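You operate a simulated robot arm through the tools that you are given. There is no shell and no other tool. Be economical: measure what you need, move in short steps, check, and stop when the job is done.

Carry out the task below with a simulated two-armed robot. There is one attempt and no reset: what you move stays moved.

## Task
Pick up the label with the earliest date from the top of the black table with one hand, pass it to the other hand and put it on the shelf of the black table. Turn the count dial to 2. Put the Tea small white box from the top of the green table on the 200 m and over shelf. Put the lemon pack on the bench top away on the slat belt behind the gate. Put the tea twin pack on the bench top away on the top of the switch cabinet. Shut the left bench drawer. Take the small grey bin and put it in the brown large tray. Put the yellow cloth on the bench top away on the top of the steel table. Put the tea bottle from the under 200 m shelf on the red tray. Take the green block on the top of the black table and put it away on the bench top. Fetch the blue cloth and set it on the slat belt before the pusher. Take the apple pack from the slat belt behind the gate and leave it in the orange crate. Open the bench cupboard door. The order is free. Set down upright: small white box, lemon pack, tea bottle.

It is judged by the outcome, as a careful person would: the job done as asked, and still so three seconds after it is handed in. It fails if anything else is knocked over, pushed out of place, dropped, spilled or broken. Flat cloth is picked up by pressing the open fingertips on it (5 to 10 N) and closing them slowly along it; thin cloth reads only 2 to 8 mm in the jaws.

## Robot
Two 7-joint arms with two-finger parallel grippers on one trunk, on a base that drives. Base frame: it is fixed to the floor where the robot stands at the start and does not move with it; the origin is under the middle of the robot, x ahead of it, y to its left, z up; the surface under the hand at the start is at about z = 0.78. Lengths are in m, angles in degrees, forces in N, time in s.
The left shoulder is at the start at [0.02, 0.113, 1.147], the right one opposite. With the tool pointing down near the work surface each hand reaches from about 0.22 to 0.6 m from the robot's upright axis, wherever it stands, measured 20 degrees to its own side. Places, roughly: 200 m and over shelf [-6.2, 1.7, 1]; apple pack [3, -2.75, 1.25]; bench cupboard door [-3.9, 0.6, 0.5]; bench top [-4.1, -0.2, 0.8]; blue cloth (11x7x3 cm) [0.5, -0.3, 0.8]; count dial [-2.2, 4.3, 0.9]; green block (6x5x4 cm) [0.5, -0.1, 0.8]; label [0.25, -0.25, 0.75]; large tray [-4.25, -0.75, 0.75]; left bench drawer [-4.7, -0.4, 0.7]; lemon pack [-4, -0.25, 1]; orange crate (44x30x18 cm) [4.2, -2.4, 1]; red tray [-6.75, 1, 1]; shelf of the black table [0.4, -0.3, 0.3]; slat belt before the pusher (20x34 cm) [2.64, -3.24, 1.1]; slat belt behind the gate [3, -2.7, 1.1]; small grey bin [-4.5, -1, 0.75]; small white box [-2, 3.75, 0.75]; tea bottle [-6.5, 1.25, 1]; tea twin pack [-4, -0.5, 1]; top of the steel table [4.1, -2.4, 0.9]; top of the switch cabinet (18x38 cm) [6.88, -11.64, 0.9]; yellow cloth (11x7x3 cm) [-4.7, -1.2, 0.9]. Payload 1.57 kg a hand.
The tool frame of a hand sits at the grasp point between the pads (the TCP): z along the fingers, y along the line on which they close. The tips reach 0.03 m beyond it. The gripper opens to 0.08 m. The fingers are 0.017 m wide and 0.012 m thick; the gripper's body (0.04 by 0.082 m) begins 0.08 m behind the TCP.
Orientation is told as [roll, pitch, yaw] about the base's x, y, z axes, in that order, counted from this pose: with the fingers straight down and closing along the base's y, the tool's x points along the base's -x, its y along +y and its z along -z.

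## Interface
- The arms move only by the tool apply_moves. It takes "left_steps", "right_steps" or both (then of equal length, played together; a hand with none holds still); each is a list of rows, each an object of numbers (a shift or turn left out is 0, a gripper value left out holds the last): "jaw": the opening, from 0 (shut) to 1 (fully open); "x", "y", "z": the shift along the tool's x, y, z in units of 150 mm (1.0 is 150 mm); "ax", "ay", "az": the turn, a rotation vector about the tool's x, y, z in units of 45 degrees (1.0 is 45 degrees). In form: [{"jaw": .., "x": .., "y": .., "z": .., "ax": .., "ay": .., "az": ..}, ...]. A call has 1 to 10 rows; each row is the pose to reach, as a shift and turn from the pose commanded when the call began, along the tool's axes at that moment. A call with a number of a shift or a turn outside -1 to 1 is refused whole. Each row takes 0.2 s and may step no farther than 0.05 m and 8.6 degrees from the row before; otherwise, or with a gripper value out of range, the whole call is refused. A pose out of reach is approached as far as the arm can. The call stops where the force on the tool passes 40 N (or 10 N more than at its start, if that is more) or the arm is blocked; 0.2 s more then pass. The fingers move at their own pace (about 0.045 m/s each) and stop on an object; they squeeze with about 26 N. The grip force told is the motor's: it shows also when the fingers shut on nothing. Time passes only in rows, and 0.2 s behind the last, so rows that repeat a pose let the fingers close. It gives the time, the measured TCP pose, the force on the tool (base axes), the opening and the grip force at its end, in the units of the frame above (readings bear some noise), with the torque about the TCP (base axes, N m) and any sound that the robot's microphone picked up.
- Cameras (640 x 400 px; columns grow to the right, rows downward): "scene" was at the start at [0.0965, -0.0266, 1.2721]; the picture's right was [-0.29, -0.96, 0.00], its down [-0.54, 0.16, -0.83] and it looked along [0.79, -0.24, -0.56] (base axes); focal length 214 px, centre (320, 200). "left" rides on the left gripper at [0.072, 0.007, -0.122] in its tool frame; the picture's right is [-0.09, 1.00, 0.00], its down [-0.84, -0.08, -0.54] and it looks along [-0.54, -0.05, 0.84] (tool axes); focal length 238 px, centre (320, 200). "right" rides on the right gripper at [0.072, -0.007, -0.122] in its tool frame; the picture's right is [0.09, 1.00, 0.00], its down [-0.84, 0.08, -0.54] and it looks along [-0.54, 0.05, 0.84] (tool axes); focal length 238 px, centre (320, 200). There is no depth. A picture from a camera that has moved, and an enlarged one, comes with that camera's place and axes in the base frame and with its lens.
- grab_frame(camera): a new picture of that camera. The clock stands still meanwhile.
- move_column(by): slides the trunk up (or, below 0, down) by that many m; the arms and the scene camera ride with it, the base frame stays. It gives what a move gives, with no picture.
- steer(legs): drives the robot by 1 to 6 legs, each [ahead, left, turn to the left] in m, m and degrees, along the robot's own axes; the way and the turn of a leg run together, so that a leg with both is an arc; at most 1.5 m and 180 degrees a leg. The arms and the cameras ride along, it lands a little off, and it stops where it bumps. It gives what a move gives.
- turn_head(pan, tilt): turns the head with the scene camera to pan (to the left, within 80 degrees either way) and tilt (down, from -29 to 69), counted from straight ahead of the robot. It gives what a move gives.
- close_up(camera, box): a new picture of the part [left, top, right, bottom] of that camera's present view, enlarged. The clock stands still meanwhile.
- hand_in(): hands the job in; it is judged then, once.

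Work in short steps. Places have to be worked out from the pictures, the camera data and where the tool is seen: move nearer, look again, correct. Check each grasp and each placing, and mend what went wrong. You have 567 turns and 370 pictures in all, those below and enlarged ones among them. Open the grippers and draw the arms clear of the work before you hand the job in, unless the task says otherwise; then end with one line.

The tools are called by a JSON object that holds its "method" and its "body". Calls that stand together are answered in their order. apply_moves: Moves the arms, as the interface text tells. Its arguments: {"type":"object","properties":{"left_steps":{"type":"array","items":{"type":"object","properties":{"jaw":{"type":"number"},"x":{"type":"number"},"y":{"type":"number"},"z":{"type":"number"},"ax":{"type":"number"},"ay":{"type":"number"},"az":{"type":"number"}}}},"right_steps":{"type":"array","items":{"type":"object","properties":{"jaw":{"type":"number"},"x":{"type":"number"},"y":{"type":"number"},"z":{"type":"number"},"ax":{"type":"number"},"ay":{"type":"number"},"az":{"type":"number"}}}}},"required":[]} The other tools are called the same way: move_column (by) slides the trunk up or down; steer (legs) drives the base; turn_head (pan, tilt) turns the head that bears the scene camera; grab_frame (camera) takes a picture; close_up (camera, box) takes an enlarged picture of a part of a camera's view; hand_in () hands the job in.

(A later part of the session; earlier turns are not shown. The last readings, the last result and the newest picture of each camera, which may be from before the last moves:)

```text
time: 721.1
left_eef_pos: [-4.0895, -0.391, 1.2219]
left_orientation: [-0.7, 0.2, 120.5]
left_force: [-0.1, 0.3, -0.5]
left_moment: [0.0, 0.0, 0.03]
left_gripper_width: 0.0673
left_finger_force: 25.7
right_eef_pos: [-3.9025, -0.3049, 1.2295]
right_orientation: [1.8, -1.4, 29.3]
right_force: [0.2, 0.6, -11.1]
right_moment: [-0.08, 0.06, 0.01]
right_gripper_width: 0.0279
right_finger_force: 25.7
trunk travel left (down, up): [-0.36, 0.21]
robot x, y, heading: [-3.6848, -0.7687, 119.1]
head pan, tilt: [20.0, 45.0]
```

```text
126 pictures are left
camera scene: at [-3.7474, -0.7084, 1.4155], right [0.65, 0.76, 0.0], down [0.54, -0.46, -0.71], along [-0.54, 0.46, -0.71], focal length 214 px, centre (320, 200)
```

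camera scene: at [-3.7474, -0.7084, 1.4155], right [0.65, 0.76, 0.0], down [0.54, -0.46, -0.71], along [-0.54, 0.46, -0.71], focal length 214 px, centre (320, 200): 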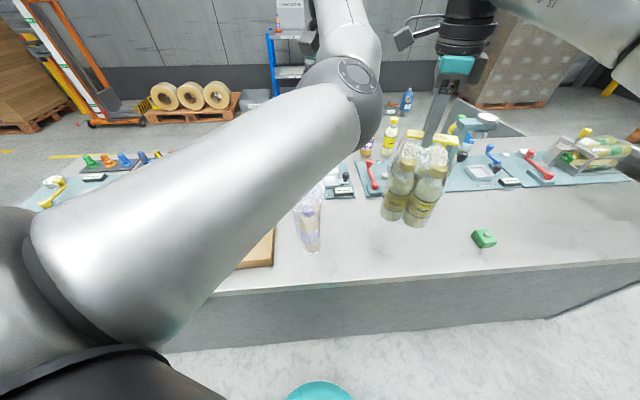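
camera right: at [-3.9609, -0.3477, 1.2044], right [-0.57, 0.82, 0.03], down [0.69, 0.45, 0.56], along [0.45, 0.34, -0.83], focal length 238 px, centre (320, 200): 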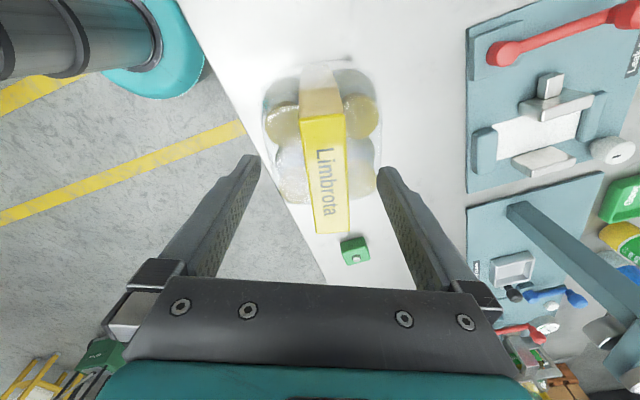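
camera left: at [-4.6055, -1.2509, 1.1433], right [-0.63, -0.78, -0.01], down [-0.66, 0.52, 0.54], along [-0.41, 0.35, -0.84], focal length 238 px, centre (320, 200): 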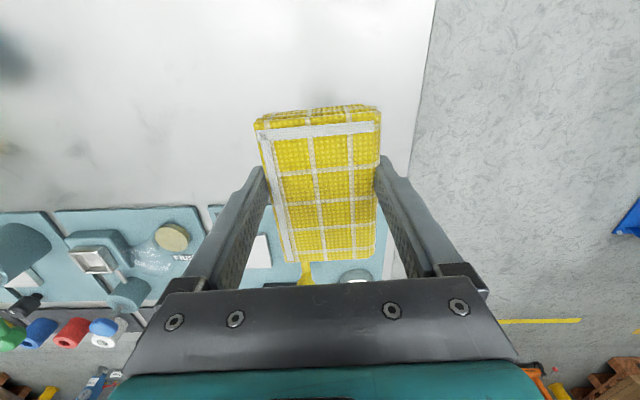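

Lemon pack lifted. Raise trunk, move off the bench and turn toward the line.

{"method": "move_column", "body": {"by": 0.2}}

{"method": "steer", "body": {"legs": [[-0.05, -0.6, 0], [0, 0, -154], [1.5, 0, 0], [1.5, 0, 0]]}}

{"method": "turn_head", "body": {"pan": 0, "tilt": 20}}

{"method": "grab_frame", "body": {"camera": "scene"}}

```text
time: 723.3
left_eef_pos: [-4.0912, -0.3906, 1.4208]
left_orientation: [-0.7, 0.3, 120.5]
left_force: [1.1, 0.5, -0.2]
left_moment: [0.03, -0.03, 0.0]
left_gripper_width: 0.0669
left_finger_force: 26.1
right_eef_pos: [-3.902, -0.3044, 1.428]
right_orientation: [1.8, -1.3, 29.1]
right_force: [-0.4, -0.2, -12.3]
right_moment: [-0.05, 0.04, 0.0]
right_gripper_width: 0.0279
right_finger_force: 26.3
trunk travel left (down, up): [-0.56, 0.01]
robot x, y, heading: [-3.68, -0.769, 119.3]
head pan, tilt: [20.0, 45.0]
```

```text
time: 747.0
left_eef_pos: [-0.0795, -2.281, 1.4219]
left_orientation: [-0.7, 0.3, -31.1]
left_force: [0.0, 0.4, -1.3]
left_moment: [-0.01, 0.0, 0.02]
left_gripper_width: 0.0669
left_finger_force: 26.4
right_eef_pos: [-0.2028, -2.4469, 1.4301]
right_orientation: [1.8, -1.3, -122.1]
right_force: [-1.0, 0.1, -11.4]
right_moment: [0.14, -0.03, -0.01]
right_gripper_width: 0.0276
right_finger_force: 25.5
trunk travel left (down, up): [-0.56, 0.01]
robot x, y, heading: [-0.6183, -2.1392, -32.2]
head pan, tilt: [20.0, 45.0]
```

```text
time: 747.9
left_eef_pos: [-0.0793, -2.2803, 1.422]
left_orientation: [-0.8, 0.3, -31.0]
left_force: [0.0, 0.1, -0.9]
left_moment: [-0.03, 0.06, -0.01]
left_gripper_width: 0.067
left_finger_force: 25.5
right_eef_pos: [-0.2037, -2.4455, 1.4283]
right_orientation: [1.9, -1.2, -122.3]
right_force: [0.4, 0.1, -10.7]
right_moment: [0.11, -0.04, 0.01]
right_gripper_width: 0.0276
right_finger_force: 26.7
trunk travel left (down, up): [-0.56, 0.01]
robot x, y, heading: [-0.6146, -2.143, -32.1]
head pan, tilt: [0.0, 20.0]
```

```text
125 pictures are left
camera scene: at [-0.5289, -2.1989, 1.6542], right [-0.53, -0.85, 0.0], down [-0.29, 0.18, -0.94], along [0.8, -0.5, -0.34], focal length 214 px, centre (320, 200)
```

scene: 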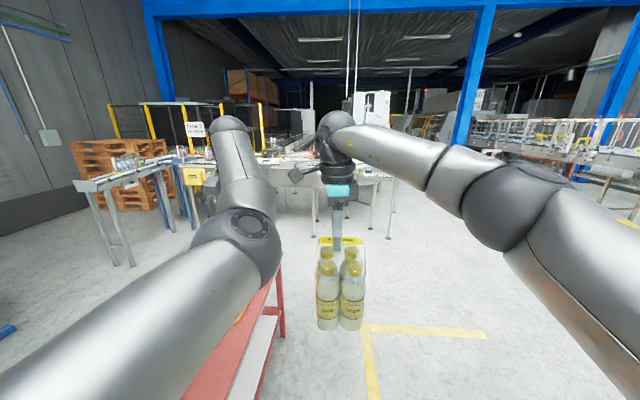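

Red table is close on the left; shift right, pass it, then move up to the line in front of the gate section.

{"method": "steer", "body": {"legs": [[0, -0.17, -3], [1.45, 0, 0], [0.45, 0, 0], [0.4, 1.1, 0], [0, 0.7, 0]]}}

{"method": "turn_head", "body": {"pan": 0, "tilt": 35}}

{"method": "grab_frame", "body": {"camera": "scene"}}

```text
time: 767.4
left_eef_pos: [2.7076, -2.2237, 1.4214]
left_orientation: [-0.7, 0.4, -31.1]
left_force: [0.3, 0.0, -1.1]
left_moment: [0.02, 0.0, 0.0]
left_gripper_width: 0.0668
left_finger_force: 25.8
right_eef_pos: [2.5854, -2.3892, 1.4299]
right_orientation: [1.8, -1.3, -122.3]
right_force: [0.5, 0.0, -10.5]
right_moment: [0.14, -0.01, 0.0]
right_gripper_width: 0.0278
right_finger_force: 26.2
trunk travel left (down, up): [-0.56, 0.01]
robot x, y, heading: [2.1676, -2.0845, -32.4]
head pan, tilt: [0.0, 20.0]
```

```text
time: 768.2
left_eef_pos: [2.7086, -2.2218, 1.4218]
left_orientation: [-0.7, 0.3, -31.2]
left_force: [0.3, 0.0, -1.2]
left_moment: [0.0, -0.01, 0.01]
left_gripper_width: 0.067
left_finger_force: 26.1
right_eef_pos: [2.5846, -2.389, 1.4287]
right_orientation: [1.9, -1.4, -122.3]
right_force: [0.3, 0.4, -11.5]
right_moment: [0.1, -0.06, -0.01]
right_gripper_width: 0.0277
right_finger_force: 26.0
trunk travel left (down, up): [-0.56, 0.01]
robot x, y, heading: [2.1688, -2.0871, -32.0]
head pan, tilt: [0.0, 35.0]
```

```text
124 pictures are left
camera scene: at [2.254, -2.1386, 1.6304], right [-0.53, -0.85, 0.0], down [-0.49, 0.31, -0.82], along [0.69, -0.44, -0.57], focal length 214 px, centre (320, 200)
```

scene: 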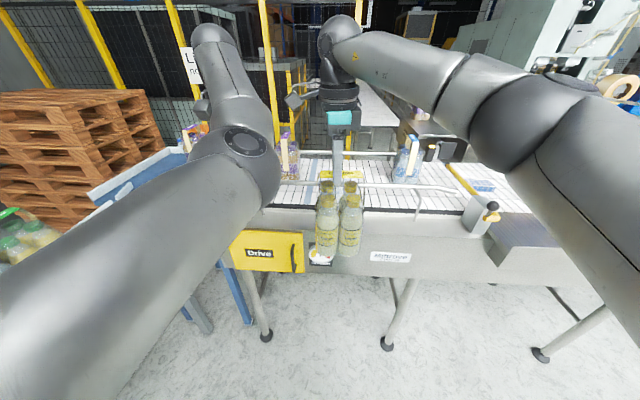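

Turn square and approach: raise the pack 8 cm, drive ahead 0.41 m with slight right shift.

{"method": "apply_moves", "body": {"right_steps": [{"z": -0.2}, {"z": -0.4}, {"z": -0.55}, {"z": -0.55}]}}

{"method": "steer", "body": {"legs": [[0, -0.07, -3], [0.35, 0, 0]]}}

{"method": "grab_frame", "body": {"camera": "scene"}}

{"method": "grab_frame", "body": {"camera": "right"}}

```text
time: 769.2
left_eef_pos: [2.7081, -2.2225, 1.4209]
left_orientation: [-0.7, 0.3, -31.1]
left_force: [0.4, -1.4, -0.3]
left_moment: [-0.02, 0.0, -0.02]
left_gripper_width: 0.0668
left_finger_force: 26.2
right_eef_pos: [2.5838, -2.3852, 1.511]
right_orientation: [1.7, -1.3, -122.2]
right_force: [0.5, 0.4, -10.8]
right_moment: [0.09, -0.06, 0.04]
right_gripper_width: 0.0277
right_finger_force: 25.8
trunk travel left (down, up): [-0.56, 0.01]
robot x, y, heading: [2.1685, -2.0848, -32.3]
head pan, tilt: [0.0, 35.0]
```

```text
time: 772.1
left_eef_pos: [2.949, -2.5141, 1.4217]
left_orientation: [-0.6, 0.3, -34.1]
left_force: [-0.5, 0.8, -0.3]
left_moment: [0.02, 0.05, 0.0]
left_gripper_width: 0.0669
left_finger_force: 25.7
right_eef_pos: [2.8162, -2.6676, 1.5106]
right_orientation: [1.9, -1.3, -125.4]
right_force: [0.2, -0.5, -11.5]
right_moment: [0.14, -0.01, 0.0]
right_gripper_width: 0.0282
right_finger_force: 25.7
trunk travel left (down, up): [-0.56, 0.01]
robot x, y, heading: [2.4178, -2.3501, -35.4]
head pan, tilt: [0.0, 35.0]
```

```text
123 pictures are left
camera scene: at [2.5001, -2.4045, 1.6304], right [-0.58, -0.82, 0.0], down [-0.47, 0.33, -0.82], along [0.67, -0.47, -0.57], focal length 214 px, centre (320, 200)
```

scene: 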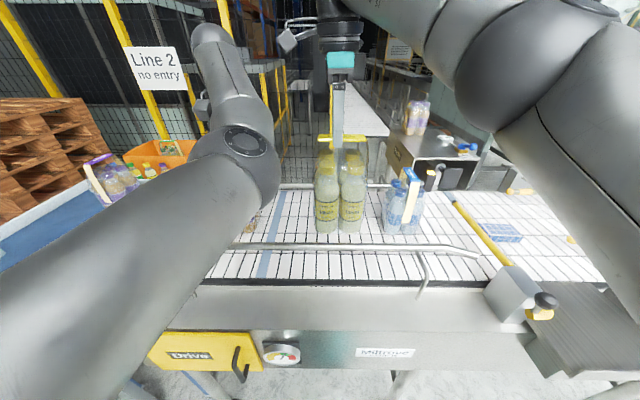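

```text
122 pictures are left
camera right: at [2.8501, -2.6013, 1.6303], right [0.87, -0.5, 0.03], down [-0.43, -0.71, 0.56], along [-0.26, -0.5, -0.83], focal length 238 px, centre (320, 200)
```

right: 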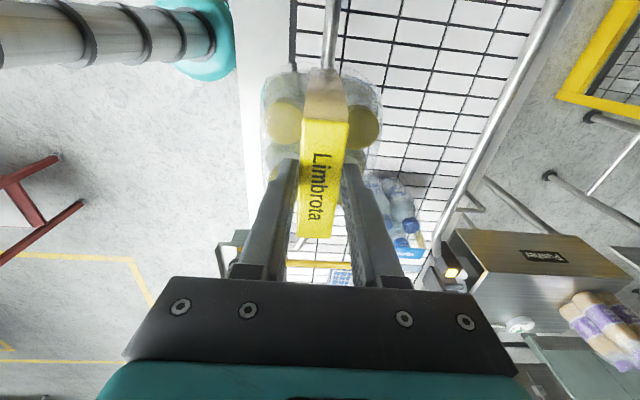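

Advance 6 cm and extend the arm 8 cm, to F≈3.98.

{"method": "steer", "body": {"legs": [[0.06, 0, 0]]}}

{"method": "apply_moves", "body": {"right_steps": [{"y": 0.2}, {"y": 0.4}, {"y": 0.57}, {"y": 0.57}]}}

{"method": "grab_frame", "body": {"camera": "right"}}

{"method": "grab_frame", "body": {"camera": "scene"}}

```text
time: 773.0
left_eef_pos: [2.997, -2.5481, 1.4207]
left_orientation: [-0.7, 0.2, -34.3]
left_force: [-0.3, 0.3, -0.3]
left_moment: [-0.01, 0.01, -0.01]
left_gripper_width: 0.067
left_finger_force: 26.0
right_eef_pos: [2.863, -2.7029, 1.5104]
right_orientation: [1.7, -1.3, -125.4]
right_force: [-1.3, 0.8, -11.4]
right_moment: [0.17, 0.03, 0.04]
right_gripper_width: 0.0282
right_finger_force: 26.6
trunk travel left (down, up): [-0.56, 0.01]
robot x, y, heading: [2.4641, -2.3774, -35.4]
head pan, tilt: [0.0, 35.0]
```

```text
time: 774.0
left_eef_pos: [2.9966, -2.5511, 1.421]
left_orientation: [-0.6, 0.4, -34.3]
left_force: [-0.7, -0.4, -1.4]
left_moment: [0.06, -0.01, 0.03]
left_gripper_width: 0.067
left_finger_force: 26.4
right_eef_pos: [2.8755, -2.7392, 1.4874]
right_orientation: [1.6, -1.4, -125.4]
right_force: [1.0, 0.4, -12.1]
right_moment: [0.19, -0.07, 0.02]
right_gripper_width: 0.0274
right_finger_force: 26.0
right hand out of reach, approached as far as the arm can: row 1, 2, 3, 4
trunk travel left (down, up): [-0.56, 0.01]
robot x, y, heading: [2.4644, -2.3812, -35.6]
head pan, tilt: [0.0, 35.0]
```

```text
121 pictures are left
camera right: at [2.9097, -2.6712, 1.6071], right [0.86, -0.5, 0.03], down [-0.43, -0.71, 0.56], along [-0.26, -0.5, -0.83], focal length 238 px, centre (320, 200)
```

right: 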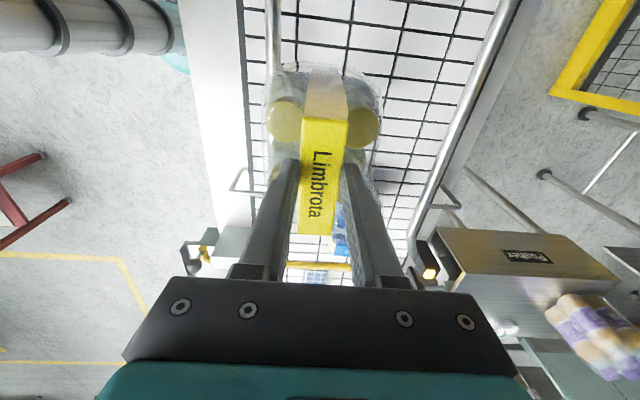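

```text
120 pictures are left
camera scene: at [2.5486, -2.4412, 1.6303], right [-0.58, -0.82, 0.0], down [-0.47, 0.33, -0.82], along [0.67, -0.47, -0.57], focal length 214 px, centre (320, 200)
```

scene: 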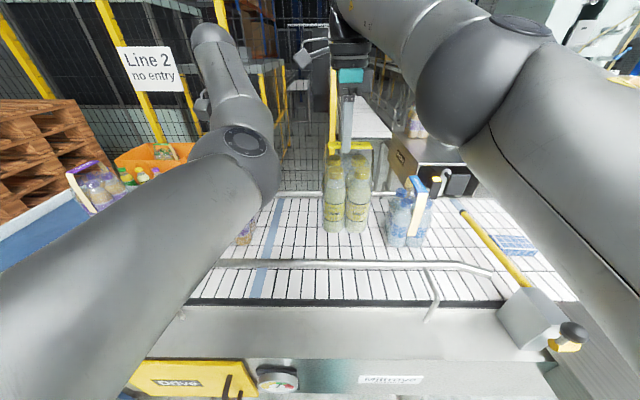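

Rail is at F≈3.857, z≈1.17. Lower 4.5 cm for more reach and extend forward 5 cm.

{"method": "apply_moves", "body": {"right_steps": [{"z": 0.15}, {"z": 0.25, "y": 0.1}, {"z": 0.25, "y": 0.25}, {"z": 0.25, "y": 0.38, "x": 0.1}, {"z": 0.25, "y": 0.38, "x": 0.1}]}}

```text
time: 775.2
left_eef_pos: [2.9972, -2.5483, 1.4221]
left_orientation: [-0.7, 0.2, -34.2]
left_force: [-0.1, 0.1, 0.2]
left_moment: [-0.01, -0.01, -0.03]
left_gripper_width: 0.0669
left_finger_force: 25.8
right_eef_pos: [2.8889, -2.7437, 1.4401]
right_orientation: [1.8, -1.2, -125.4]
right_force: [-0.2, 0.0, -11.4]
right_moment: [0.09, -0.03, -0.02]
right_gripper_width: 0.0277
right_finger_force: 25.9
right hand out of reach, approached as far as the arm can: row 2, 3, 4, 5
trunk travel left (down, up): [-0.56, 0.01]
robot x, y, heading: [2.466, -2.3807, -35.3]
head pan, tilt: [0.0, 35.0]
```

{"method": "steer", "body": {"legs": [[0.03, 0.03, 0]]}}

{"method": "apply_moves", "body": {"right_steps": [{"z": 0.1}, {"z": 0.2}, {"z": 0.3}, {"z": 0.4}, {"z": 0.48}]}}

{"method": "grab_frame", "body": {"camera": "right"}}

{"method": "grab_frame", "body": {"camera": "scene"}}

```text
time: 776.1
left_eef_pos: [3.0377, -2.5418, 1.4213]
left_orientation: [-0.6, 0.1, -34.3]
left_force: [0.4, 0.3, -0.3]
left_moment: [-0.01, 0.04, 0.0]
left_gripper_width: 0.0668
left_finger_force: 25.4
right_eef_pos: [2.9292, -2.7372, 1.4399]
right_orientation: [1.8, -1.2, -125.5]
right_force: [0.5, -1.6, -11.5]
right_moment: [0.07, -0.03, 0.03]
right_gripper_width: 0.028
right_finger_force: 25.8
trunk travel left (down, up): [-0.56, 0.01]
robot x, y, heading: [2.5056, -2.3713, -35.4]
head pan, tilt: [0.0, 35.0]
```

```text
time: 777.3
left_eef_pos: [3.0388, -2.5412, 1.4227]
left_orientation: [-0.7, 0.4, -34.2]
left_force: [-0.1, -0.4, -0.8]
left_moment: [-0.03, 0.03, -0.02]
left_gripper_width: 0.0672
left_finger_force: 26.7
right_eef_pos: [2.9315, -2.7395, 1.3677]
right_orientation: [1.7, -1.4, -125.5]
right_force: [0.3, -0.3, -11.4]
right_moment: [0.08, -0.02, 0.02]
right_gripper_width: 0.0279
right_finger_force: 26.2
trunk travel left (down, up): [-0.56, 0.01]
robot x, y, heading: [2.5069, -2.37, -35.5]
head pan, tilt: [0.0, 35.0]
```

```text
119 pictures are left
camera right: at [2.9658, -2.6732, 1.4861], right [0.86, -0.5, 0.03], down [-0.43, -0.71, 0.56], along [-0.26, -0.5, -0.82], focal length 238 px, centre (320, 200)
```

right: 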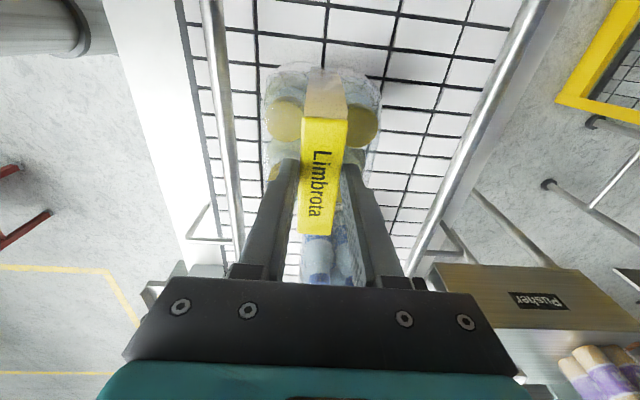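

```text
118 pictures are left
camera scene: at [2.5901, -2.4314, 1.6303], right [-0.58, -0.82, 0.0], down [-0.47, 0.33, -0.82], along [0.67, -0.47, -0.57], focal length 214 px, centre (320, 200)
```

scene: 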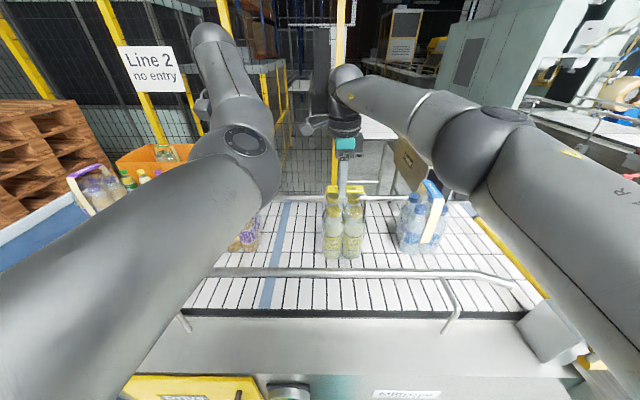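

Clear behind the rail, between the other packs. Lower to contact.

{"method": "apply_moves", "body": {"right_steps": [{"z": 0.08}, {"z": 0.15}, {"z": 0.2}, {"z": 0.25}, {"z": 0.3}]}}

```text
time: 778.5
left_eef_pos: [3.0375, -2.5406, 1.4223]
left_orientation: [-0.7, 0.2, -34.4]
left_force: [-0.3, 0.4, -1.1]
left_moment: [0.0, 0.02, -0.01]
left_gripper_width: 0.0669
left_finger_force: 25.7
right_eef_pos: [2.9323, -2.7414, 1.324]
right_orientation: [2.0, -1.4, -125.5]
right_force: [5.5, -4.2, 15.0]
right_moment: [0.06, -0.06, 0.08]
right_gripper_width: 0.0274
right_finger_force: 25.9
trunk travel left (down, up): [-0.56, 0.01]
robot x, y, heading: [2.5078, -2.3708, -35.4]
head pan, tilt: [0.0, 35.0]
```

Contact (15 N) at z≈1.324. Ease, open, rise.

{"method": "apply_moves", "body": {"right_steps": [{"z": -0.02}, {"z": -0.02, "jaw": 0.5}, {"z": -0.02, "jaw": 0.8}, {"z": -0.02, "jaw": 1}, {"z": -0.2, "jaw": 1}, {"z": -0.5}, {"z": -0.8}, {"z": -0.9, "y": -0.2}, {"z": -0.9, "y": -0.4}]}}

{"method": "grab_frame", "body": {"camera": "scene"}}

```text
time: 780.5
left_eef_pos: [3.0377, -2.5403, 1.4225]
left_orientation: [-0.7, 0.2, -34.3]
left_force: [0.0, 0.7, -0.2]
left_moment: [-0.03, -0.01, 0.0]
left_gripper_width: 0.067
left_finger_force: 25.7
right_eef_pos: [2.8771, -2.7004, 1.4565]
right_orientation: [1.9, -1.4, -125.6]
right_force: [0.2, 0.2, 0.3]
right_moment: [-0.03, 0.01, 0.02]
right_gripper_width: 0.0801
right_finger_force: 0.0
trunk travel left (down, up): [-0.56, 0.01]
robot x, y, heading: [2.5066, -2.373, -35.6]
head pan, tilt: [0.0, 35.0]
```

```text
117 pictures are left
camera scene: at [2.5885, -2.4296, 1.6305], right [-0.58, -0.82, 0.0], down [-0.47, 0.33, -0.82], along [0.67, -0.47, -0.57], focal length 214 px, centre (320, 200)
```

scene: 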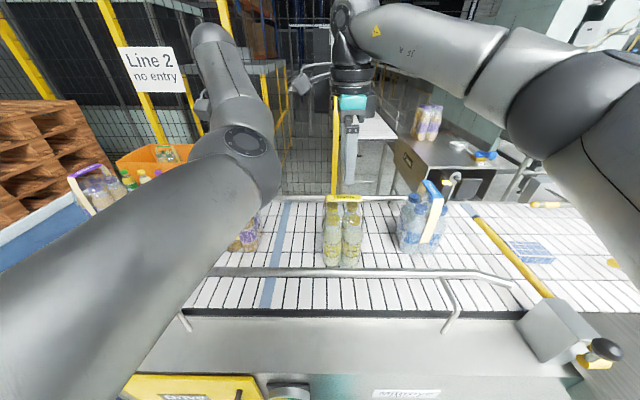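

Lemon pack stands behind the gate. Now the yellow cloth to the steel table: drive back around through the passage.

{"method": "steer", "body": {"legs": [[-0.9, 0, 0.6], [0, 1.48, 0], [0, 0.07, 0], [1.45, 0, 0], [0, 0, -90]]}}

{"method": "turn_head", "body": {"pan": 10, "tilt": 40}}

{"method": "grab_frame", "body": {"camera": "scene"}}

```text
time: 803.3
left_eef_pos: [3.6109, -1.9608, 1.4214]
left_orientation: [-0.7, 0.2, -125.6]
left_force: [-0.2, -0.1, -0.4]
left_moment: [0.03, -0.01, 0.0]
left_gripper_width: 0.067
left_finger_force: 25.9
right_eef_pos: [3.4538, -1.7973, 1.4563]
right_orientation: [1.8, -1.4, 143.2]
right_force: [-0.3, 0.2, 0.7]
right_moment: [0.01, 0.0, 0.02]
right_gripper_width: 0.0799
right_finger_force: 0.1
trunk travel left (down, up): [-0.56, 0.01]
robot x, y, heading: [3.7919, -1.435, -126.7]
head pan, tilt: [0.0, 35.0]
```

```text
time: 804.0
left_eef_pos: [3.611, -1.9606, 1.4228]
left_orientation: [-0.7, 0.3, -125.7]
left_force: [-0.3, 0.4, -1.2]
left_moment: [-0.02, 0.03, 0.01]
left_gripper_width: 0.0669
left_finger_force: 26.0
right_eef_pos: [3.4526, -1.7995, 1.4555]
right_orientation: [1.8, -1.4, 143.1]
right_force: [-0.5, -0.5, 0.2]
right_moment: [-0.04, -0.03, 0.04]
right_gripper_width: 0.0798
right_finger_force: 0.1
trunk travel left (down, up): [-0.56, 0.01]
robot x, y, heading: [3.7943, -1.4311, -126.7]
head pan, tilt: [10.0, 40.0]
```

```text
116 pictures are left
camera scene: at [3.7481, -1.5196, 1.6229], right [-0.89, 0.45, 0.0], down [0.29, 0.57, -0.77], along [-0.34, -0.68, -0.64], focal length 214 px, centre (320, 200)
```

scene: 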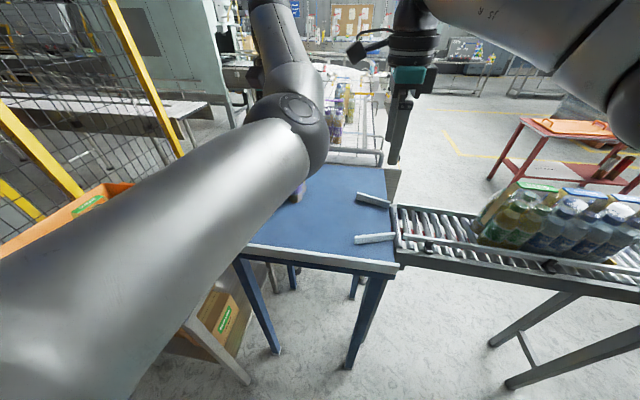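

{"method": "steer", "body": {"legs": [[-0.02, 0.34, 1.7]]}}

{"method": "turn_head", "body": {"pan": 25, "tilt": 50}}

{"method": "grab_frame", "body": {"camera": "scene"}}

{"method": "grab_frame", "body": {"camera": "left"}}

```text
time: 806.2
left_eef_pos: [3.9151, -2.1499, 1.4224]
left_orientation: [-0.7, 0.2, -124.0]
left_force: [-0.3, 0.3, -0.5]
left_moment: [-0.02, -0.04, 0.02]
left_gripper_width: 0.0671
left_finger_force: 25.6
right_eef_pos: [3.7535, -1.993, 1.4563]
right_orientation: [1.8, -1.4, 144.9]
right_force: [0.0, -0.5, 0.1]
right_moment: [-0.04, -0.02, 0.01]
right_gripper_width: 0.0797
right_finger_force: 0.0
trunk travel left (down, up): [-0.56, 0.01]
robot x, y, heading: [4.0789, -1.6159, -125.2]
head pan, tilt: [10.0, 40.0]
```

```text
time: 807.0
left_eef_pos: [3.9161, -2.1498, 1.4233]
left_orientation: [-0.7, 0.3, -124.0]
left_force: [0.0, -0.1, -0.7]
left_moment: [0.01, -0.02, 0.0]
left_gripper_width: 0.0668
left_finger_force: 25.7
right_eef_pos: [3.7513, -1.9927, 1.4562]
right_orientation: [1.7, -1.3, 144.9]
right_force: [0.1, 0.8, 0.0]
right_moment: [-0.01, -0.04, -0.01]
right_gripper_width: 0.08
right_finger_force: 0.0
trunk travel left (down, up): [-0.56, 0.01]
robot x, y, heading: [4.0764, -1.6174, -124.9]
head pan, tilt: [25.0, 50.0]
```

```text
115 pictures are left
camera scene: at [4.0614, -1.7036, 1.6088], right [-0.98, 0.17, 0.0], down [0.13, 0.75, -0.64], along [-0.11, -0.63, -0.77], focal length 214 px, centre (320, 200)
```

scene: 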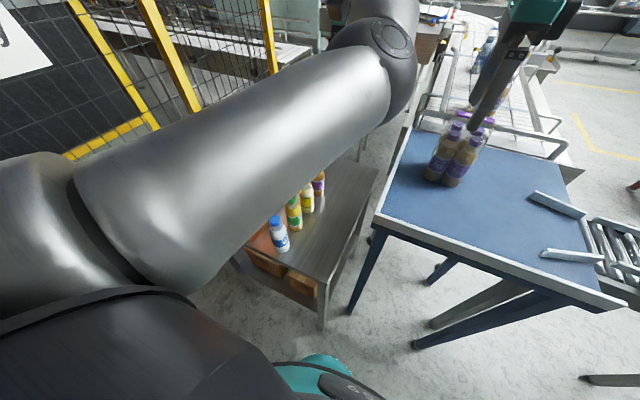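

```text
114 pictures are left
camera left: at [3.9618, -2.0957, 1.5447], right [0.77, -0.63, -0.01], down [-0.53, -0.66, 0.54], along [-0.35, -0.41, -0.84], focal length 238 px, centre (320, 200)
```

left: 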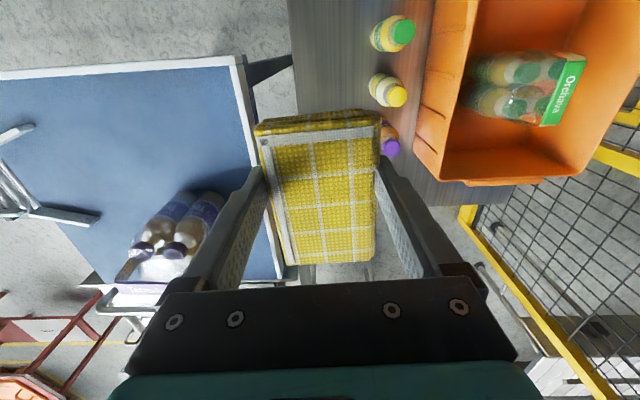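

The strip between the table's right edge and the bottles is free (F 4.37–4.55); the hand is right above it. Raise the right hand a bit, lower the trunk 0.4.

{"method": "apply_moves", "body": {"right_steps": [{"z": -0.25}, {"z": -0.5, "y": -0.2}, {"z": -0.75, "y": -0.4}, {"z": -0.75, "y": -0.4}]}}

{"method": "move_column", "body": {"by": -0.38}}

{"method": "grab_frame", "body": {"camera": "left"}}

{"method": "grab_frame", "body": {"camera": "scene"}}

```text
time: 808.0
left_eef_pos: [3.9161, -2.1506, 1.4219]
left_orientation: [-0.7, 0.2, -123.9]
left_force: [-0.2, -0.5, -0.6]
left_moment: [0.04, 0.04, 0.05]
left_gripper_width: 0.0671
left_finger_force: 26.2
right_eef_pos: [3.7914, -1.9432, 1.5671]
right_orientation: [1.7, -1.3, 144.9]
right_force: [0.1, 0.0, 0.5]
right_moment: [-0.01, -0.03, 0.01]
right_gripper_width: 0.0797
right_finger_force: 0.0
trunk travel left (down, up): [-0.56, 0.01]
robot x, y, heading: [4.0796, -1.623, -125.0]
head pan, tilt: [25.0, 50.0]
```

```text
time: 811.7
left_eef_pos: [3.9151, -2.1499, 1.0426]
left_orientation: [-0.8, 0.2, -124.0]
left_force: [-1.4, 0.6, -0.2]
left_moment: [-0.01, 0.0, 0.05]
left_gripper_width: 0.0672
left_finger_force: 26.2
right_eef_pos: [3.7906, -1.9417, 1.1878]
right_orientation: [1.8, -1.4, 145.0]
right_force: [-0.2, -0.3, 1.2]
right_moment: [0.05, 0.01, -0.02]
right_gripper_width: 0.0799
right_finger_force: 0.0
trunk travel left (down, up): [-0.18, 0.39]
robot x, y, heading: [4.0778, -1.6153, -125.1]
head pan, tilt: [25.0, 50.0]
```

```text
113 pictures are left
camera left: at [3.9621, -2.0958, 1.1649], right [0.77, -0.63, -0.01], down [-0.53, -0.66, 0.54], along [-0.35, -0.41, -0.84], focal length 238 px, centre (320, 200)
```

left: 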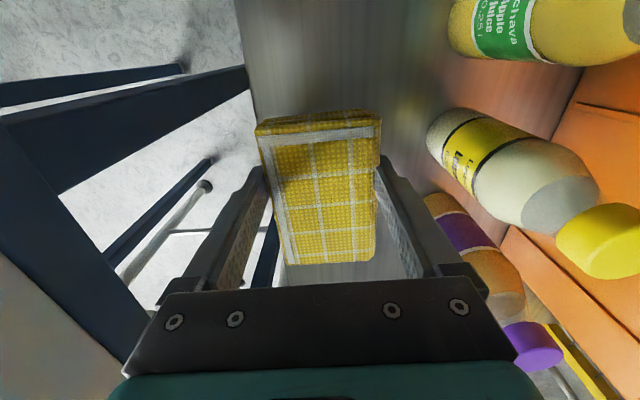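

```text
112 pictures are left
camera scene: at [4.0618, -1.7038, 1.2288], right [-0.98, 0.17, 0.0], down [0.13, 0.75, -0.64], along [-0.11, -0.63, -0.77], focal length 214 px, centre (320, 200)
```

scene: 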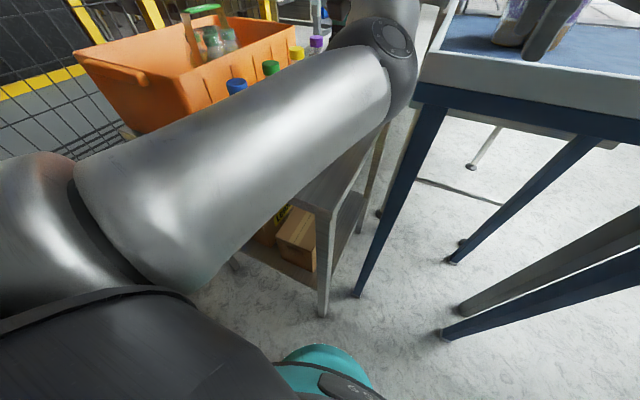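

The forearm is low beside the bottles. Better posture: trunk higher, arm lower. Raise the trunk 0.2 and lower the hand by the arm.

{"method": "move_column", "body": {"by": 0.2}}

{"method": "apply_moves", "body": {"left_steps": [{"z": 0.25}, {"z": 0.5}, {"z": 0.75}, {"z": 1}, {"z": 1}]}}

{"method": "grab_frame", "body": {"camera": "scene"}}

```text
time: 813.9
left_eef_pos: [3.9148, -2.1499, 1.2427]
left_orientation: [-0.7, 0.2, -124.0]
left_force: [-0.1, 0.6, -1.0]
left_moment: [-0.02, -0.07, 0.04]
left_gripper_width: 0.0666
left_finger_force: 26.6
right_eef_pos: [3.7916, -1.942, 1.3867]
right_orientation: [1.8, -1.4, 144.8]
right_force: [0.1, 0.0, -0.1]
right_moment: [0.02, 0.0, 0.0]
right_gripper_width: 0.0801
right_finger_force: 0.0
trunk travel left (down, up): [-0.38, 0.19]
robot x, y, heading: [4.0768, -1.6203, -124.9]
head pan, tilt: [25.0, 50.0]
```

```text
time: 815.0
left_eef_pos: [3.913, -2.1467, 1.09]
left_orientation: [-0.7, 0.2, -124.0]
left_force: [0.5, 0.3, 0.2]
left_moment: [0.01, -0.02, -0.02]
left_gripper_width: 0.0667
left_finger_force: 25.4
right_eef_pos: [3.7893, -1.9422, 1.3878]
right_orientation: [1.8, -1.4, 144.9]
right_force: [0.4, 0.2, 0.2]
right_moment: [0.01, 0.01, -0.01]
right_gripper_width: 0.0799
right_finger_force: 0.1
trunk travel left (down, up): [-0.38, 0.19]
robot x, y, heading: [4.0796, -1.6176, -125.4]
head pan, tilt: [25.0, 50.0]
```

```text
111 pictures are left
camera scene: at [4.0617, -1.7037, 1.4288], right [-0.98, 0.17, 0.0], down [0.13, 0.75, -0.64], along [-0.11, -0.63, -0.77], focal length 214 px, centre (320, 200)
```

scene: 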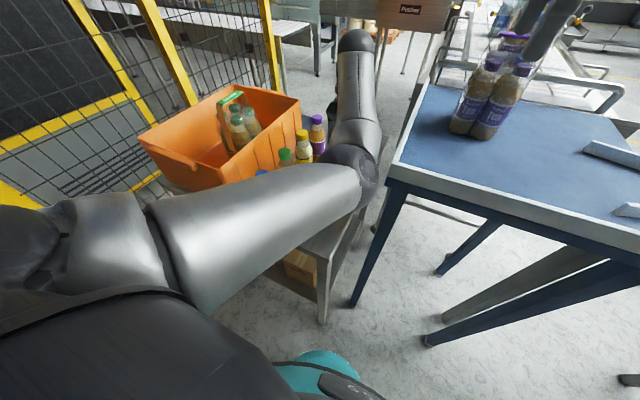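

Continue down 8 cm and check the clearance.

{"method": "apply_moves", "body": {"left_steps": [{"z": 0.2}, {"z": 0.4}, {"z": 0.55}, {"z": 0.55}]}}

{"method": "grab_frame", "body": {"camera": "scene"}}

{"method": "grab_frame", "body": {"camera": "left"}}

```text
time: 816.0
left_eef_pos: [3.9115, -2.1464, 1.0085]
left_orientation: [-0.7, 0.2, -124.0]
left_force: [0.2, 0.4, -0.6]
left_moment: [0.01, 0.01, 0.01]
left_gripper_width: 0.067
left_finger_force: 25.9
right_eef_pos: [3.7904, -1.9413, 1.3874]
right_orientation: [1.8, -1.3, 144.9]
right_force: [-0.1, -0.4, -0.2]
right_moment: [-0.01, 0.03, -0.02]
right_gripper_width: 0.0801
right_finger_force: 0.1
trunk travel left (down, up): [-0.38, 0.19]
robot x, y, heading: [4.0769, -1.6203, -125.0]
head pan, tilt: [25.0, 50.0]
```

```text
110 pictures are left
camera scene: at [4.0617, -1.7037, 1.4288], right [-0.98, 0.17, 0.0], down [0.13, 0.75, -0.64], along [-0.11, -0.63, -0.77], focal length 214 px, centre (320, 200)
```

scene: 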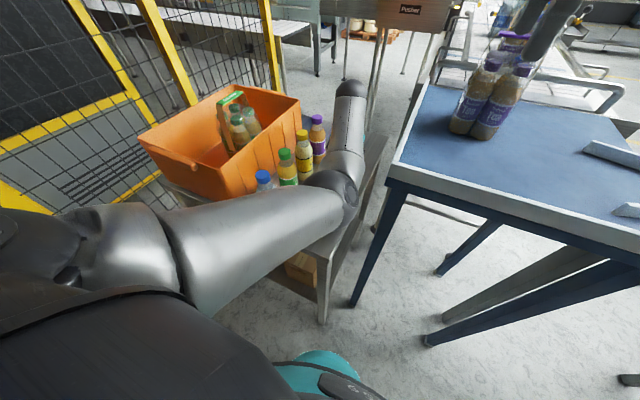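

```text
109 pictures are left
camera left: at [3.959, -2.0925, 1.1315], right [0.77, -0.63, -0.01], down [-0.53, -0.66, 0.54], along [-0.35, -0.41, -0.84], focal length 238 px, centre (320, 200)
```

left: 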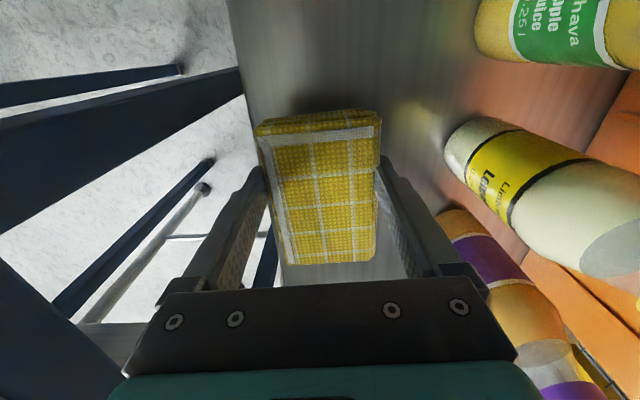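

Clear. Shift 1.5 cm toward the bottles' side for edge margin and lower to contact.

{"method": "apply_moves", "body": {"left_steps": [{"y": 0.1, "z": 0.1}, {"y": 0.1, "z": 0.2}, {"y": 0.1, "z": 0.3}, {"y": 0.1, "z": 0.38}, {"y": 0.1, "z": 0.45}, {"y": 0.1, "z": 0.5}]}}

```text
time: 817.4
left_eef_pos: [3.9217, -2.1617, 0.9497]
left_orientation: [-0.4, -0.8, -123.9]
left_force: [1.9, 4.4, 15.8]
left_moment: [0.18, -0.26, 0.11]
left_gripper_width: 0.0669
left_finger_force: 25.7
right_eef_pos: [3.7913, -1.9415, 1.3877]
right_orientation: [1.8, -1.3, 144.9]
right_force: [-0.9, -1.3, 0.0]
right_moment: [0.03, 0.0, -0.01]
right_gripper_width: 0.0798
right_finger_force: 0.1
trunk travel left (down, up): [-0.38, 0.19]
robot x, y, heading: [4.0808, -1.6183, -125.2]
head pan, tilt: [25.0, 50.0]
stopped in row 6 (left hand): the force on the tool passed its limit at 55 N (the readings are from after the stop); the commanded pose is now the measured one
```

Contact at z≈0.95. Ease, open, rise.

{"method": "apply_moves", "body": {"left_steps": [{"z": -0.02}, {"z": -0.02, "jaw": 0.88}, {"z": -0.02, "jaw": 0.95}, {"z": -0.02, "jaw": 0.95}, {"z": -0.15}, {"z": -0.4}, {"z": -0.7}, {"z": -1}, {"z": -1}]}}

{"method": "grab_frame", "body": {"camera": "left"}}

```text
time: 819.4
left_eef_pos: [3.9244, -2.1606, 1.0971]
left_orientation: [-0.4, -0.5, -123.9]
left_force: [-0.3, 0.5, 0.2]
left_moment: [0.01, 0.03, -0.02]
left_gripper_width: 0.0762
left_finger_force: 0.1
right_eef_pos: [3.7911, -1.9418, 1.3879]
right_orientation: [1.8, -1.5, 144.9]
right_force: [0.1, 0.2, -0.7]
right_moment: [-0.01, 0.02, -0.01]
right_gripper_width: 0.0802
right_finger_force: 0.1
trunk travel left (down, up): [-0.38, 0.19]
robot x, y, heading: [4.0763, -1.6165, -125.1]
head pan, tilt: [25.0, 50.0]
```

```text
108 pictures are left
camera left: at [3.972, -2.1042, 1.219], right [0.77, -0.63, -0.01], down [-0.52, -0.65, 0.55], along [-0.35, -0.42, -0.83], focal length 238 px, centre (320, 200)
```

left: 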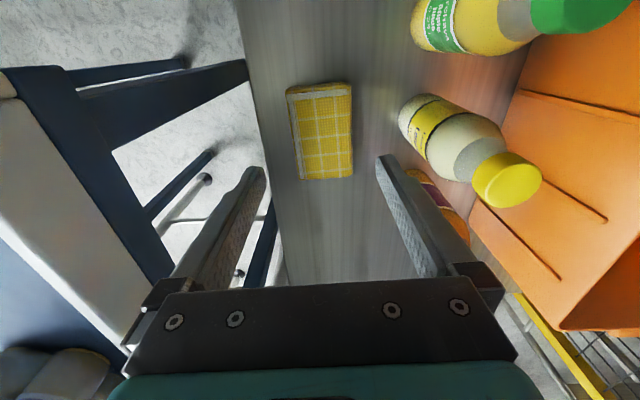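

Cloth placed, bottles undisturbed. Last: the tea twin pack. Raise trunk, reset the right hand, and drive back to the bench.

{"method": "move_column", "body": {"by": 0.18}}

{"method": "steer", "body": {"legs": [[0, -0.37, 0], [0, -1.4, 0], [1.5, 0, 0], [1.5, 0, 0], [0.32, 0, 0], [0, 0, -90]]}}

{"method": "apply_moves", "body": {"right_steps": [{"az": -0.17}, {"az": -0.34}, {"az": -0.51}, {"az": -0.68}, {"az": -0.85}, {"az": -1}, {"az": -1}], "left_steps": [{"x": 0.2, "jaw": 1}, {"x": 0.4}, {"x": 0.4}, {"x": 0.4}, {"x": 0.4}, {"x": 0.4}, {"x": 0.4}]}}

{"method": "apply_moves", "body": {"right_steps": [{"az": -0.17}, {"az": -0.34}, {"az": -0.51}, {"az": -0.68}, {"az": -0.85}, {"az": -1}, {"az": -1}]}}

{"method": "turn_head", "body": {"pan": 0, "tilt": 20}}

{"method": "grab_frame", "body": {"camera": "scene"}}

```text
time: 821.4
left_eef_pos: [3.9239, -2.1591, 1.2773]
left_orientation: [-0.4, -0.6, -123.8]
left_force: [0.3, -0.4, 0.3]
left_moment: [0.01, 0.02, -0.01]
left_gripper_width: 0.0763
left_finger_force: 0.0
right_eef_pos: [3.7896, -1.9413, 1.568]
right_orientation: [1.8, -1.4, 144.9]
right_force: [0.0, -0.1, 0.2]
right_moment: [0.02, 0.03, 0.0]
right_gripper_width: 0.0799
right_finger_force: 0.0
trunk travel left (down, up): [-0.56, 0.01]
robot x, y, heading: [4.0781, -1.6197, -124.9]
head pan, tilt: [25.0, 50.0]
```

```text
time: 849.9
left_eef_pos: [0.0533, -2.9865, 1.2774]
left_orientation: [-0.5, -0.6, 143.1]
left_force: [0.1, -0.3, 0.5]
left_moment: [0.03, -0.01, -0.02]
left_gripper_width: 0.076
left_finger_force: 0.2
right_eef_pos: [0.2768, -2.8633, 1.5682]
right_orientation: [1.8, -1.4, 52.0]
right_force: [0.0, 0.2, -0.3]
right_moment: [-0.02, -0.01, -0.01]
right_gripper_width: 0.08
right_finger_force: 0.0
trunk travel left (down, up): [-0.56, 0.01]
robot x, y, heading: [0.587, -3.1727, 142.3]
head pan, tilt: [25.0, 50.0]
```

```text
time: 851.5
left_eef_pos: [0.0819, -3.0164, 1.268]
left_orientation: [-0.5, -0.6, 143.2]
left_force: [-0.2, -0.5, -0.6]
left_moment: [-0.01, -0.01, 0.0]
left_gripper_width: 0.0798
left_finger_force: 0.0
left hand out of reach, approached as far as the arm can: row 2, 3, 4, 5, 6, 7
right_eef_pos: [0.2772, -2.8642, 1.5669]
right_orientation: [0.3, -2.3, 97.1]
right_force: [0.2, 0.4, -0.3]
right_moment: [0.04, -0.02, -0.02]
right_gripper_width: 0.08
right_finger_force: 0.0
trunk travel left (down, up): [-0.56, 0.01]
robot x, y, heading: [0.5874, -3.1663, 142.1]
head pan, tilt: [25.0, 50.0]
```

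```text
time: 853.0
left_eef_pos: [0.0822, -3.0167, 1.2672]
left_orientation: [-0.5, -0.6, 143.1]
left_force: [0.9, -0.6, 1.0]
left_moment: [0.0, 0.02, -0.01]
left_gripper_width: 0.0801
left_finger_force: 0.1
right_eef_pos: [0.276, -2.864, 1.5683]
right_orientation: [-1.4, -1.8, 142.0]
right_force: [0.6, -0.1, 0.0]
right_moment: [0.01, 0.01, 0.02]
right_gripper_width: 0.0801
right_finger_force: 0.1
trunk travel left (down, up): [-0.56, 0.01]
robot x, y, heading: [0.5877, -3.1689, 142.1]
head pan, tilt: [25.0, 50.0]
```

```text
time: 854.0
left_eef_pos: [0.0826, -3.0171, 1.2671]
left_orientation: [-0.3, -0.5, 143.1]
left_force: [0.0, -0.7, -0.3]
left_moment: [0.02, -0.02, 0.0]
left_gripper_width: 0.0799
left_finger_force: 0.1
right_eef_pos: [0.2775, -2.8641, 1.5681]
right_orientation: [-1.4, -1.7, 141.9]
right_force: [0.2, 0.1, -0.3]
right_moment: [0.02, 0.01, 0.0]
right_gripper_width: 0.0801
right_finger_force: 0.0
trunk travel left (down, up): [-0.56, 0.01]
robot x, y, heading: [0.5855, -3.1659, 142.1]
head pan, tilt: [0.0, 20.0]
```

```text
107 pictures are left
camera scene: at [0.5058, -3.1059, 1.6543], right [0.61, 0.79, 0.0], down [0.27, -0.21, -0.94], along [-0.74, 0.58, -0.34], focal length 214 px, centre (320, 200)
```

scene: 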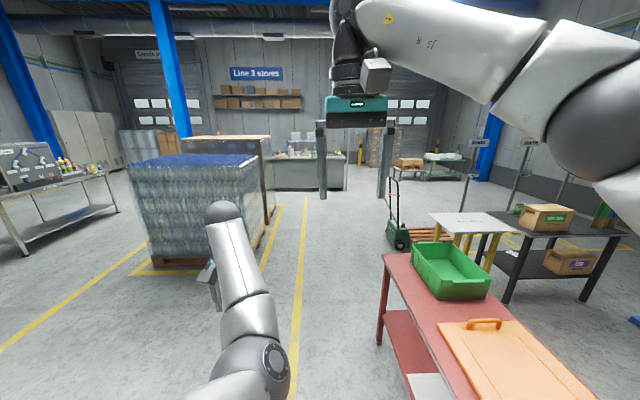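

{"method": "steer", "body": {"legs": [[1.45, 0, 3], [1.45, -0.1, 0], [1.45, 0, 0], [0.22, 0, 0], [0, 0.65, 0]]}}

{"method": "turn_head", "body": {"pan": -5, "tilt": 42}}

{"method": "grab_frame", "body": {"camera": "scene"}}

{"method": "grab_frame", "body": {"camera": "right"}}

```text
time: 879.3
left_eef_pos: [-3.973, -0.8905, 1.2676]
left_orientation: [-0.4, -0.5, 146.8]
left_force: [0.1, 0.0, -0.5]
left_moment: [0.0, -0.02, 0.02]
left_gripper_width: 0.0803
left_finger_force: 0.1
right_eef_pos: [-3.7872, -0.7248, 1.5676]
right_orientation: [-1.4, -1.8, 145.6]
right_force: [0.0, 0.5, -0.1]
right_moment: [0.04, -0.05, -0.04]
right_gripper_width: 0.0799
right_finger_force: 0.2
trunk travel left (down, up): [-0.56, 0.01]
robot x, y, heading: [-3.462, -1.0089, 145.5]
head pan, tilt: [0.0, 20.0]
```

```text
time: 880.2
left_eef_pos: [-3.972, -0.8894, 1.2668]
left_orientation: [-0.4, -0.6, 146.7]
left_force: [0.1, -0.6, 0.8]
left_moment: [0.02, 0.01, 0.02]
left_gripper_width: 0.0802
left_finger_force: 0.1
right_eef_pos: [-3.7875, -0.7251, 1.5681]
right_orientation: [-1.3, -1.7, 145.7]
right_force: [0.0, -0.4, -0.1]
right_moment: [-0.01, -0.03, 0.01]
right_gripper_width: 0.08
right_finger_force: 0.1
trunk travel left (down, up): [-0.56, 0.01]
robot x, y, heading: [-3.4613, -1.0096, 145.7]
head pan, tilt: [-5.0, 42.0]
```

```text
106 pictures are left
camera scene: at [-3.532, -0.9516, 1.62], right [0.63, 0.77, 0.0], down [0.52, -0.42, -0.74], along [-0.58, 0.47, -0.67], focal length 214 px, centre (320, 200)
```

scene: 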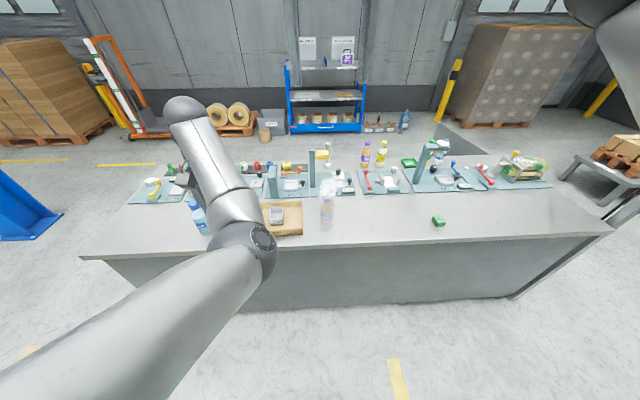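

```text
105 pictures are left
camera right: at [-3.723, -0.7646, 1.6875], right [-0.49, -0.87, -0.03], down [-0.73, 0.39, 0.57], along [-0.48, 0.29, -0.82], focal length 238 px, centre (320, 200)
```

right: 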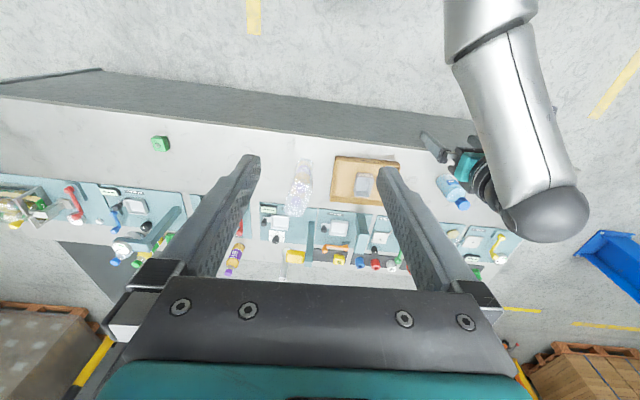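

Twin pack ≈(-4.075,-0.465). Advance 0.3 m, lower trunk 0.2, and look from the right hand.

{"method": "steer", "body": {"legs": [[0.3, -0.04, 0]]}}

{"method": "move_column", "body": {"by": -0.15}}

{"method": "grab_frame", "body": {"camera": "right"}}

{"method": "grab_frame", "body": {"camera": "scene"}}

```text
time: 882.2
left_eef_pos: [-4.2001, -0.6832, 1.2672]
left_orientation: [-0.4, -0.5, 146.6]
left_force: [0.7, -0.1, 0.5]
left_moment: [-0.01, 0.01, 0.01]
left_gripper_width: 0.0801
left_finger_force: 0.0
right_eef_pos: [-4.0155, -0.5184, 1.5676]
right_orientation: [-1.2, -1.8, 145.5]
right_force: [-0.1, -0.6, 0.6]
right_moment: [0.0, -0.05, -0.01]
right_gripper_width: 0.0799
right_finger_force: 0.1
trunk travel left (down, up): [-0.56, 0.01]
robot x, y, heading: [-3.6898, -0.8023, 145.5]
head pan, tilt: [-5.0, 42.0]
```

```text
time: 884.0
left_eef_pos: [-4.201, -0.6855, 1.1168]
left_orientation: [-0.3, -0.6, 146.6]
left_force: [-0.3, -1.3, 0.7]
left_moment: [-0.03, 0.0, -0.01]
left_gripper_width: 0.0799
left_finger_force: 0.0
right_eef_pos: [-4.015, -0.5188, 1.4179]
right_orientation: [-1.3, -1.8, 145.5]
right_force: [-0.3, 0.3, -0.5]
right_moment: [-0.01, -0.01, 0.02]
right_gripper_width: 0.0802
right_finger_force: 0.0
trunk travel left (down, up): [-0.41, 0.16]
robot x, y, heading: [-3.6892, -0.8021, 145.6]
head pan, tilt: [-5.0, 42.0]
```

```text
104 pictures are left
camera right: at [-3.9508, -0.5595, 1.5378], right [-0.49, -0.87, -0.03], down [-0.73, 0.39, 0.57], along [-0.48, 0.3, -0.82], focal length 238 px, centre (320, 200)
```

right: 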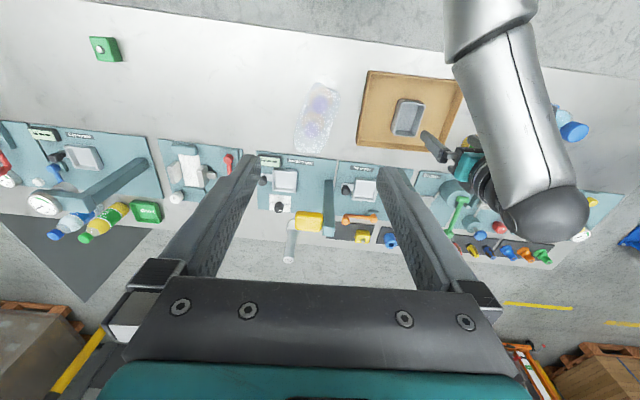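

```text
103 pictures are left
camera scene: at [-3.7602, -0.7467, 1.4701], right [0.64, 0.77, 0.0], down [0.52, -0.43, -0.74], along [-0.57, 0.47, -0.67], focal length 214 px, centre (320, 200)
```

scene: 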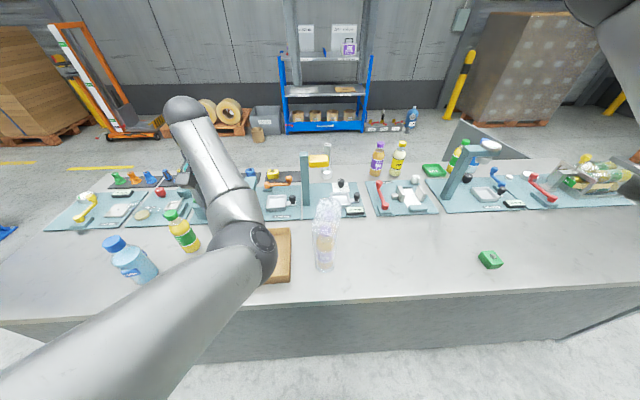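

{"method": "close_up", "body": {"camera": "right", "box": [270, 60, 370, 170]}}

{"method": "close_up", "body": {"camera": "scene", "box": [270, 180, 390, 290]}}

```text
3.64 times, centred on (320, 115) of right
camera zoom: at [-3.9508, -0.5595, 1.5378], right [-0.49, -0.87, -0.03], down [-0.73, 0.39, 0.57], along [-0.48, 0.3, -0.82], focal length 867 px, centre (320, 509)
```

zoom: 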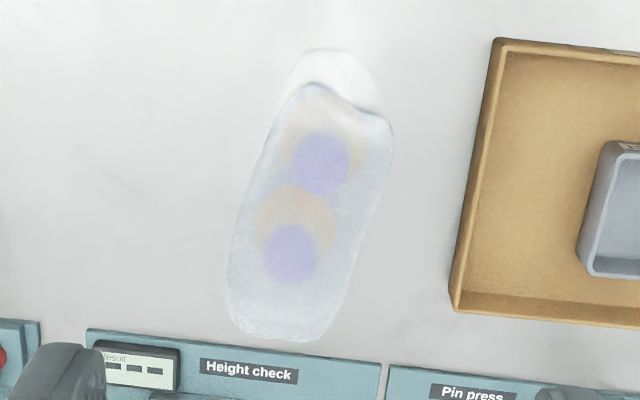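

```text
3.64 times, centred on (330, 235) of scene
camera zoom: at [-3.7602, -0.7467, 1.4701], right [0.64, 0.77, 0.0], down [0.52, -0.43, -0.74], along [-0.57, 0.47, -0.67], focal length 780 px, centre (284, 73)
```

zoom: 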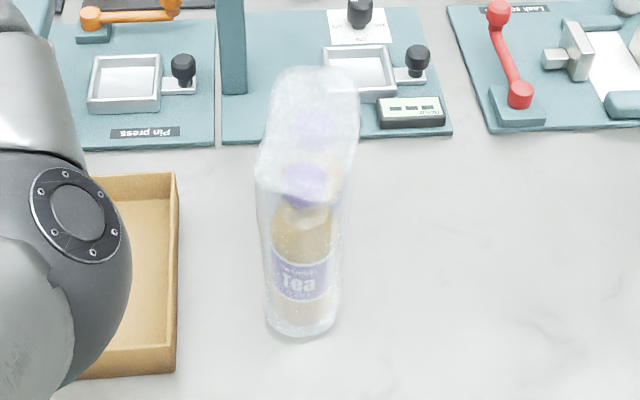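

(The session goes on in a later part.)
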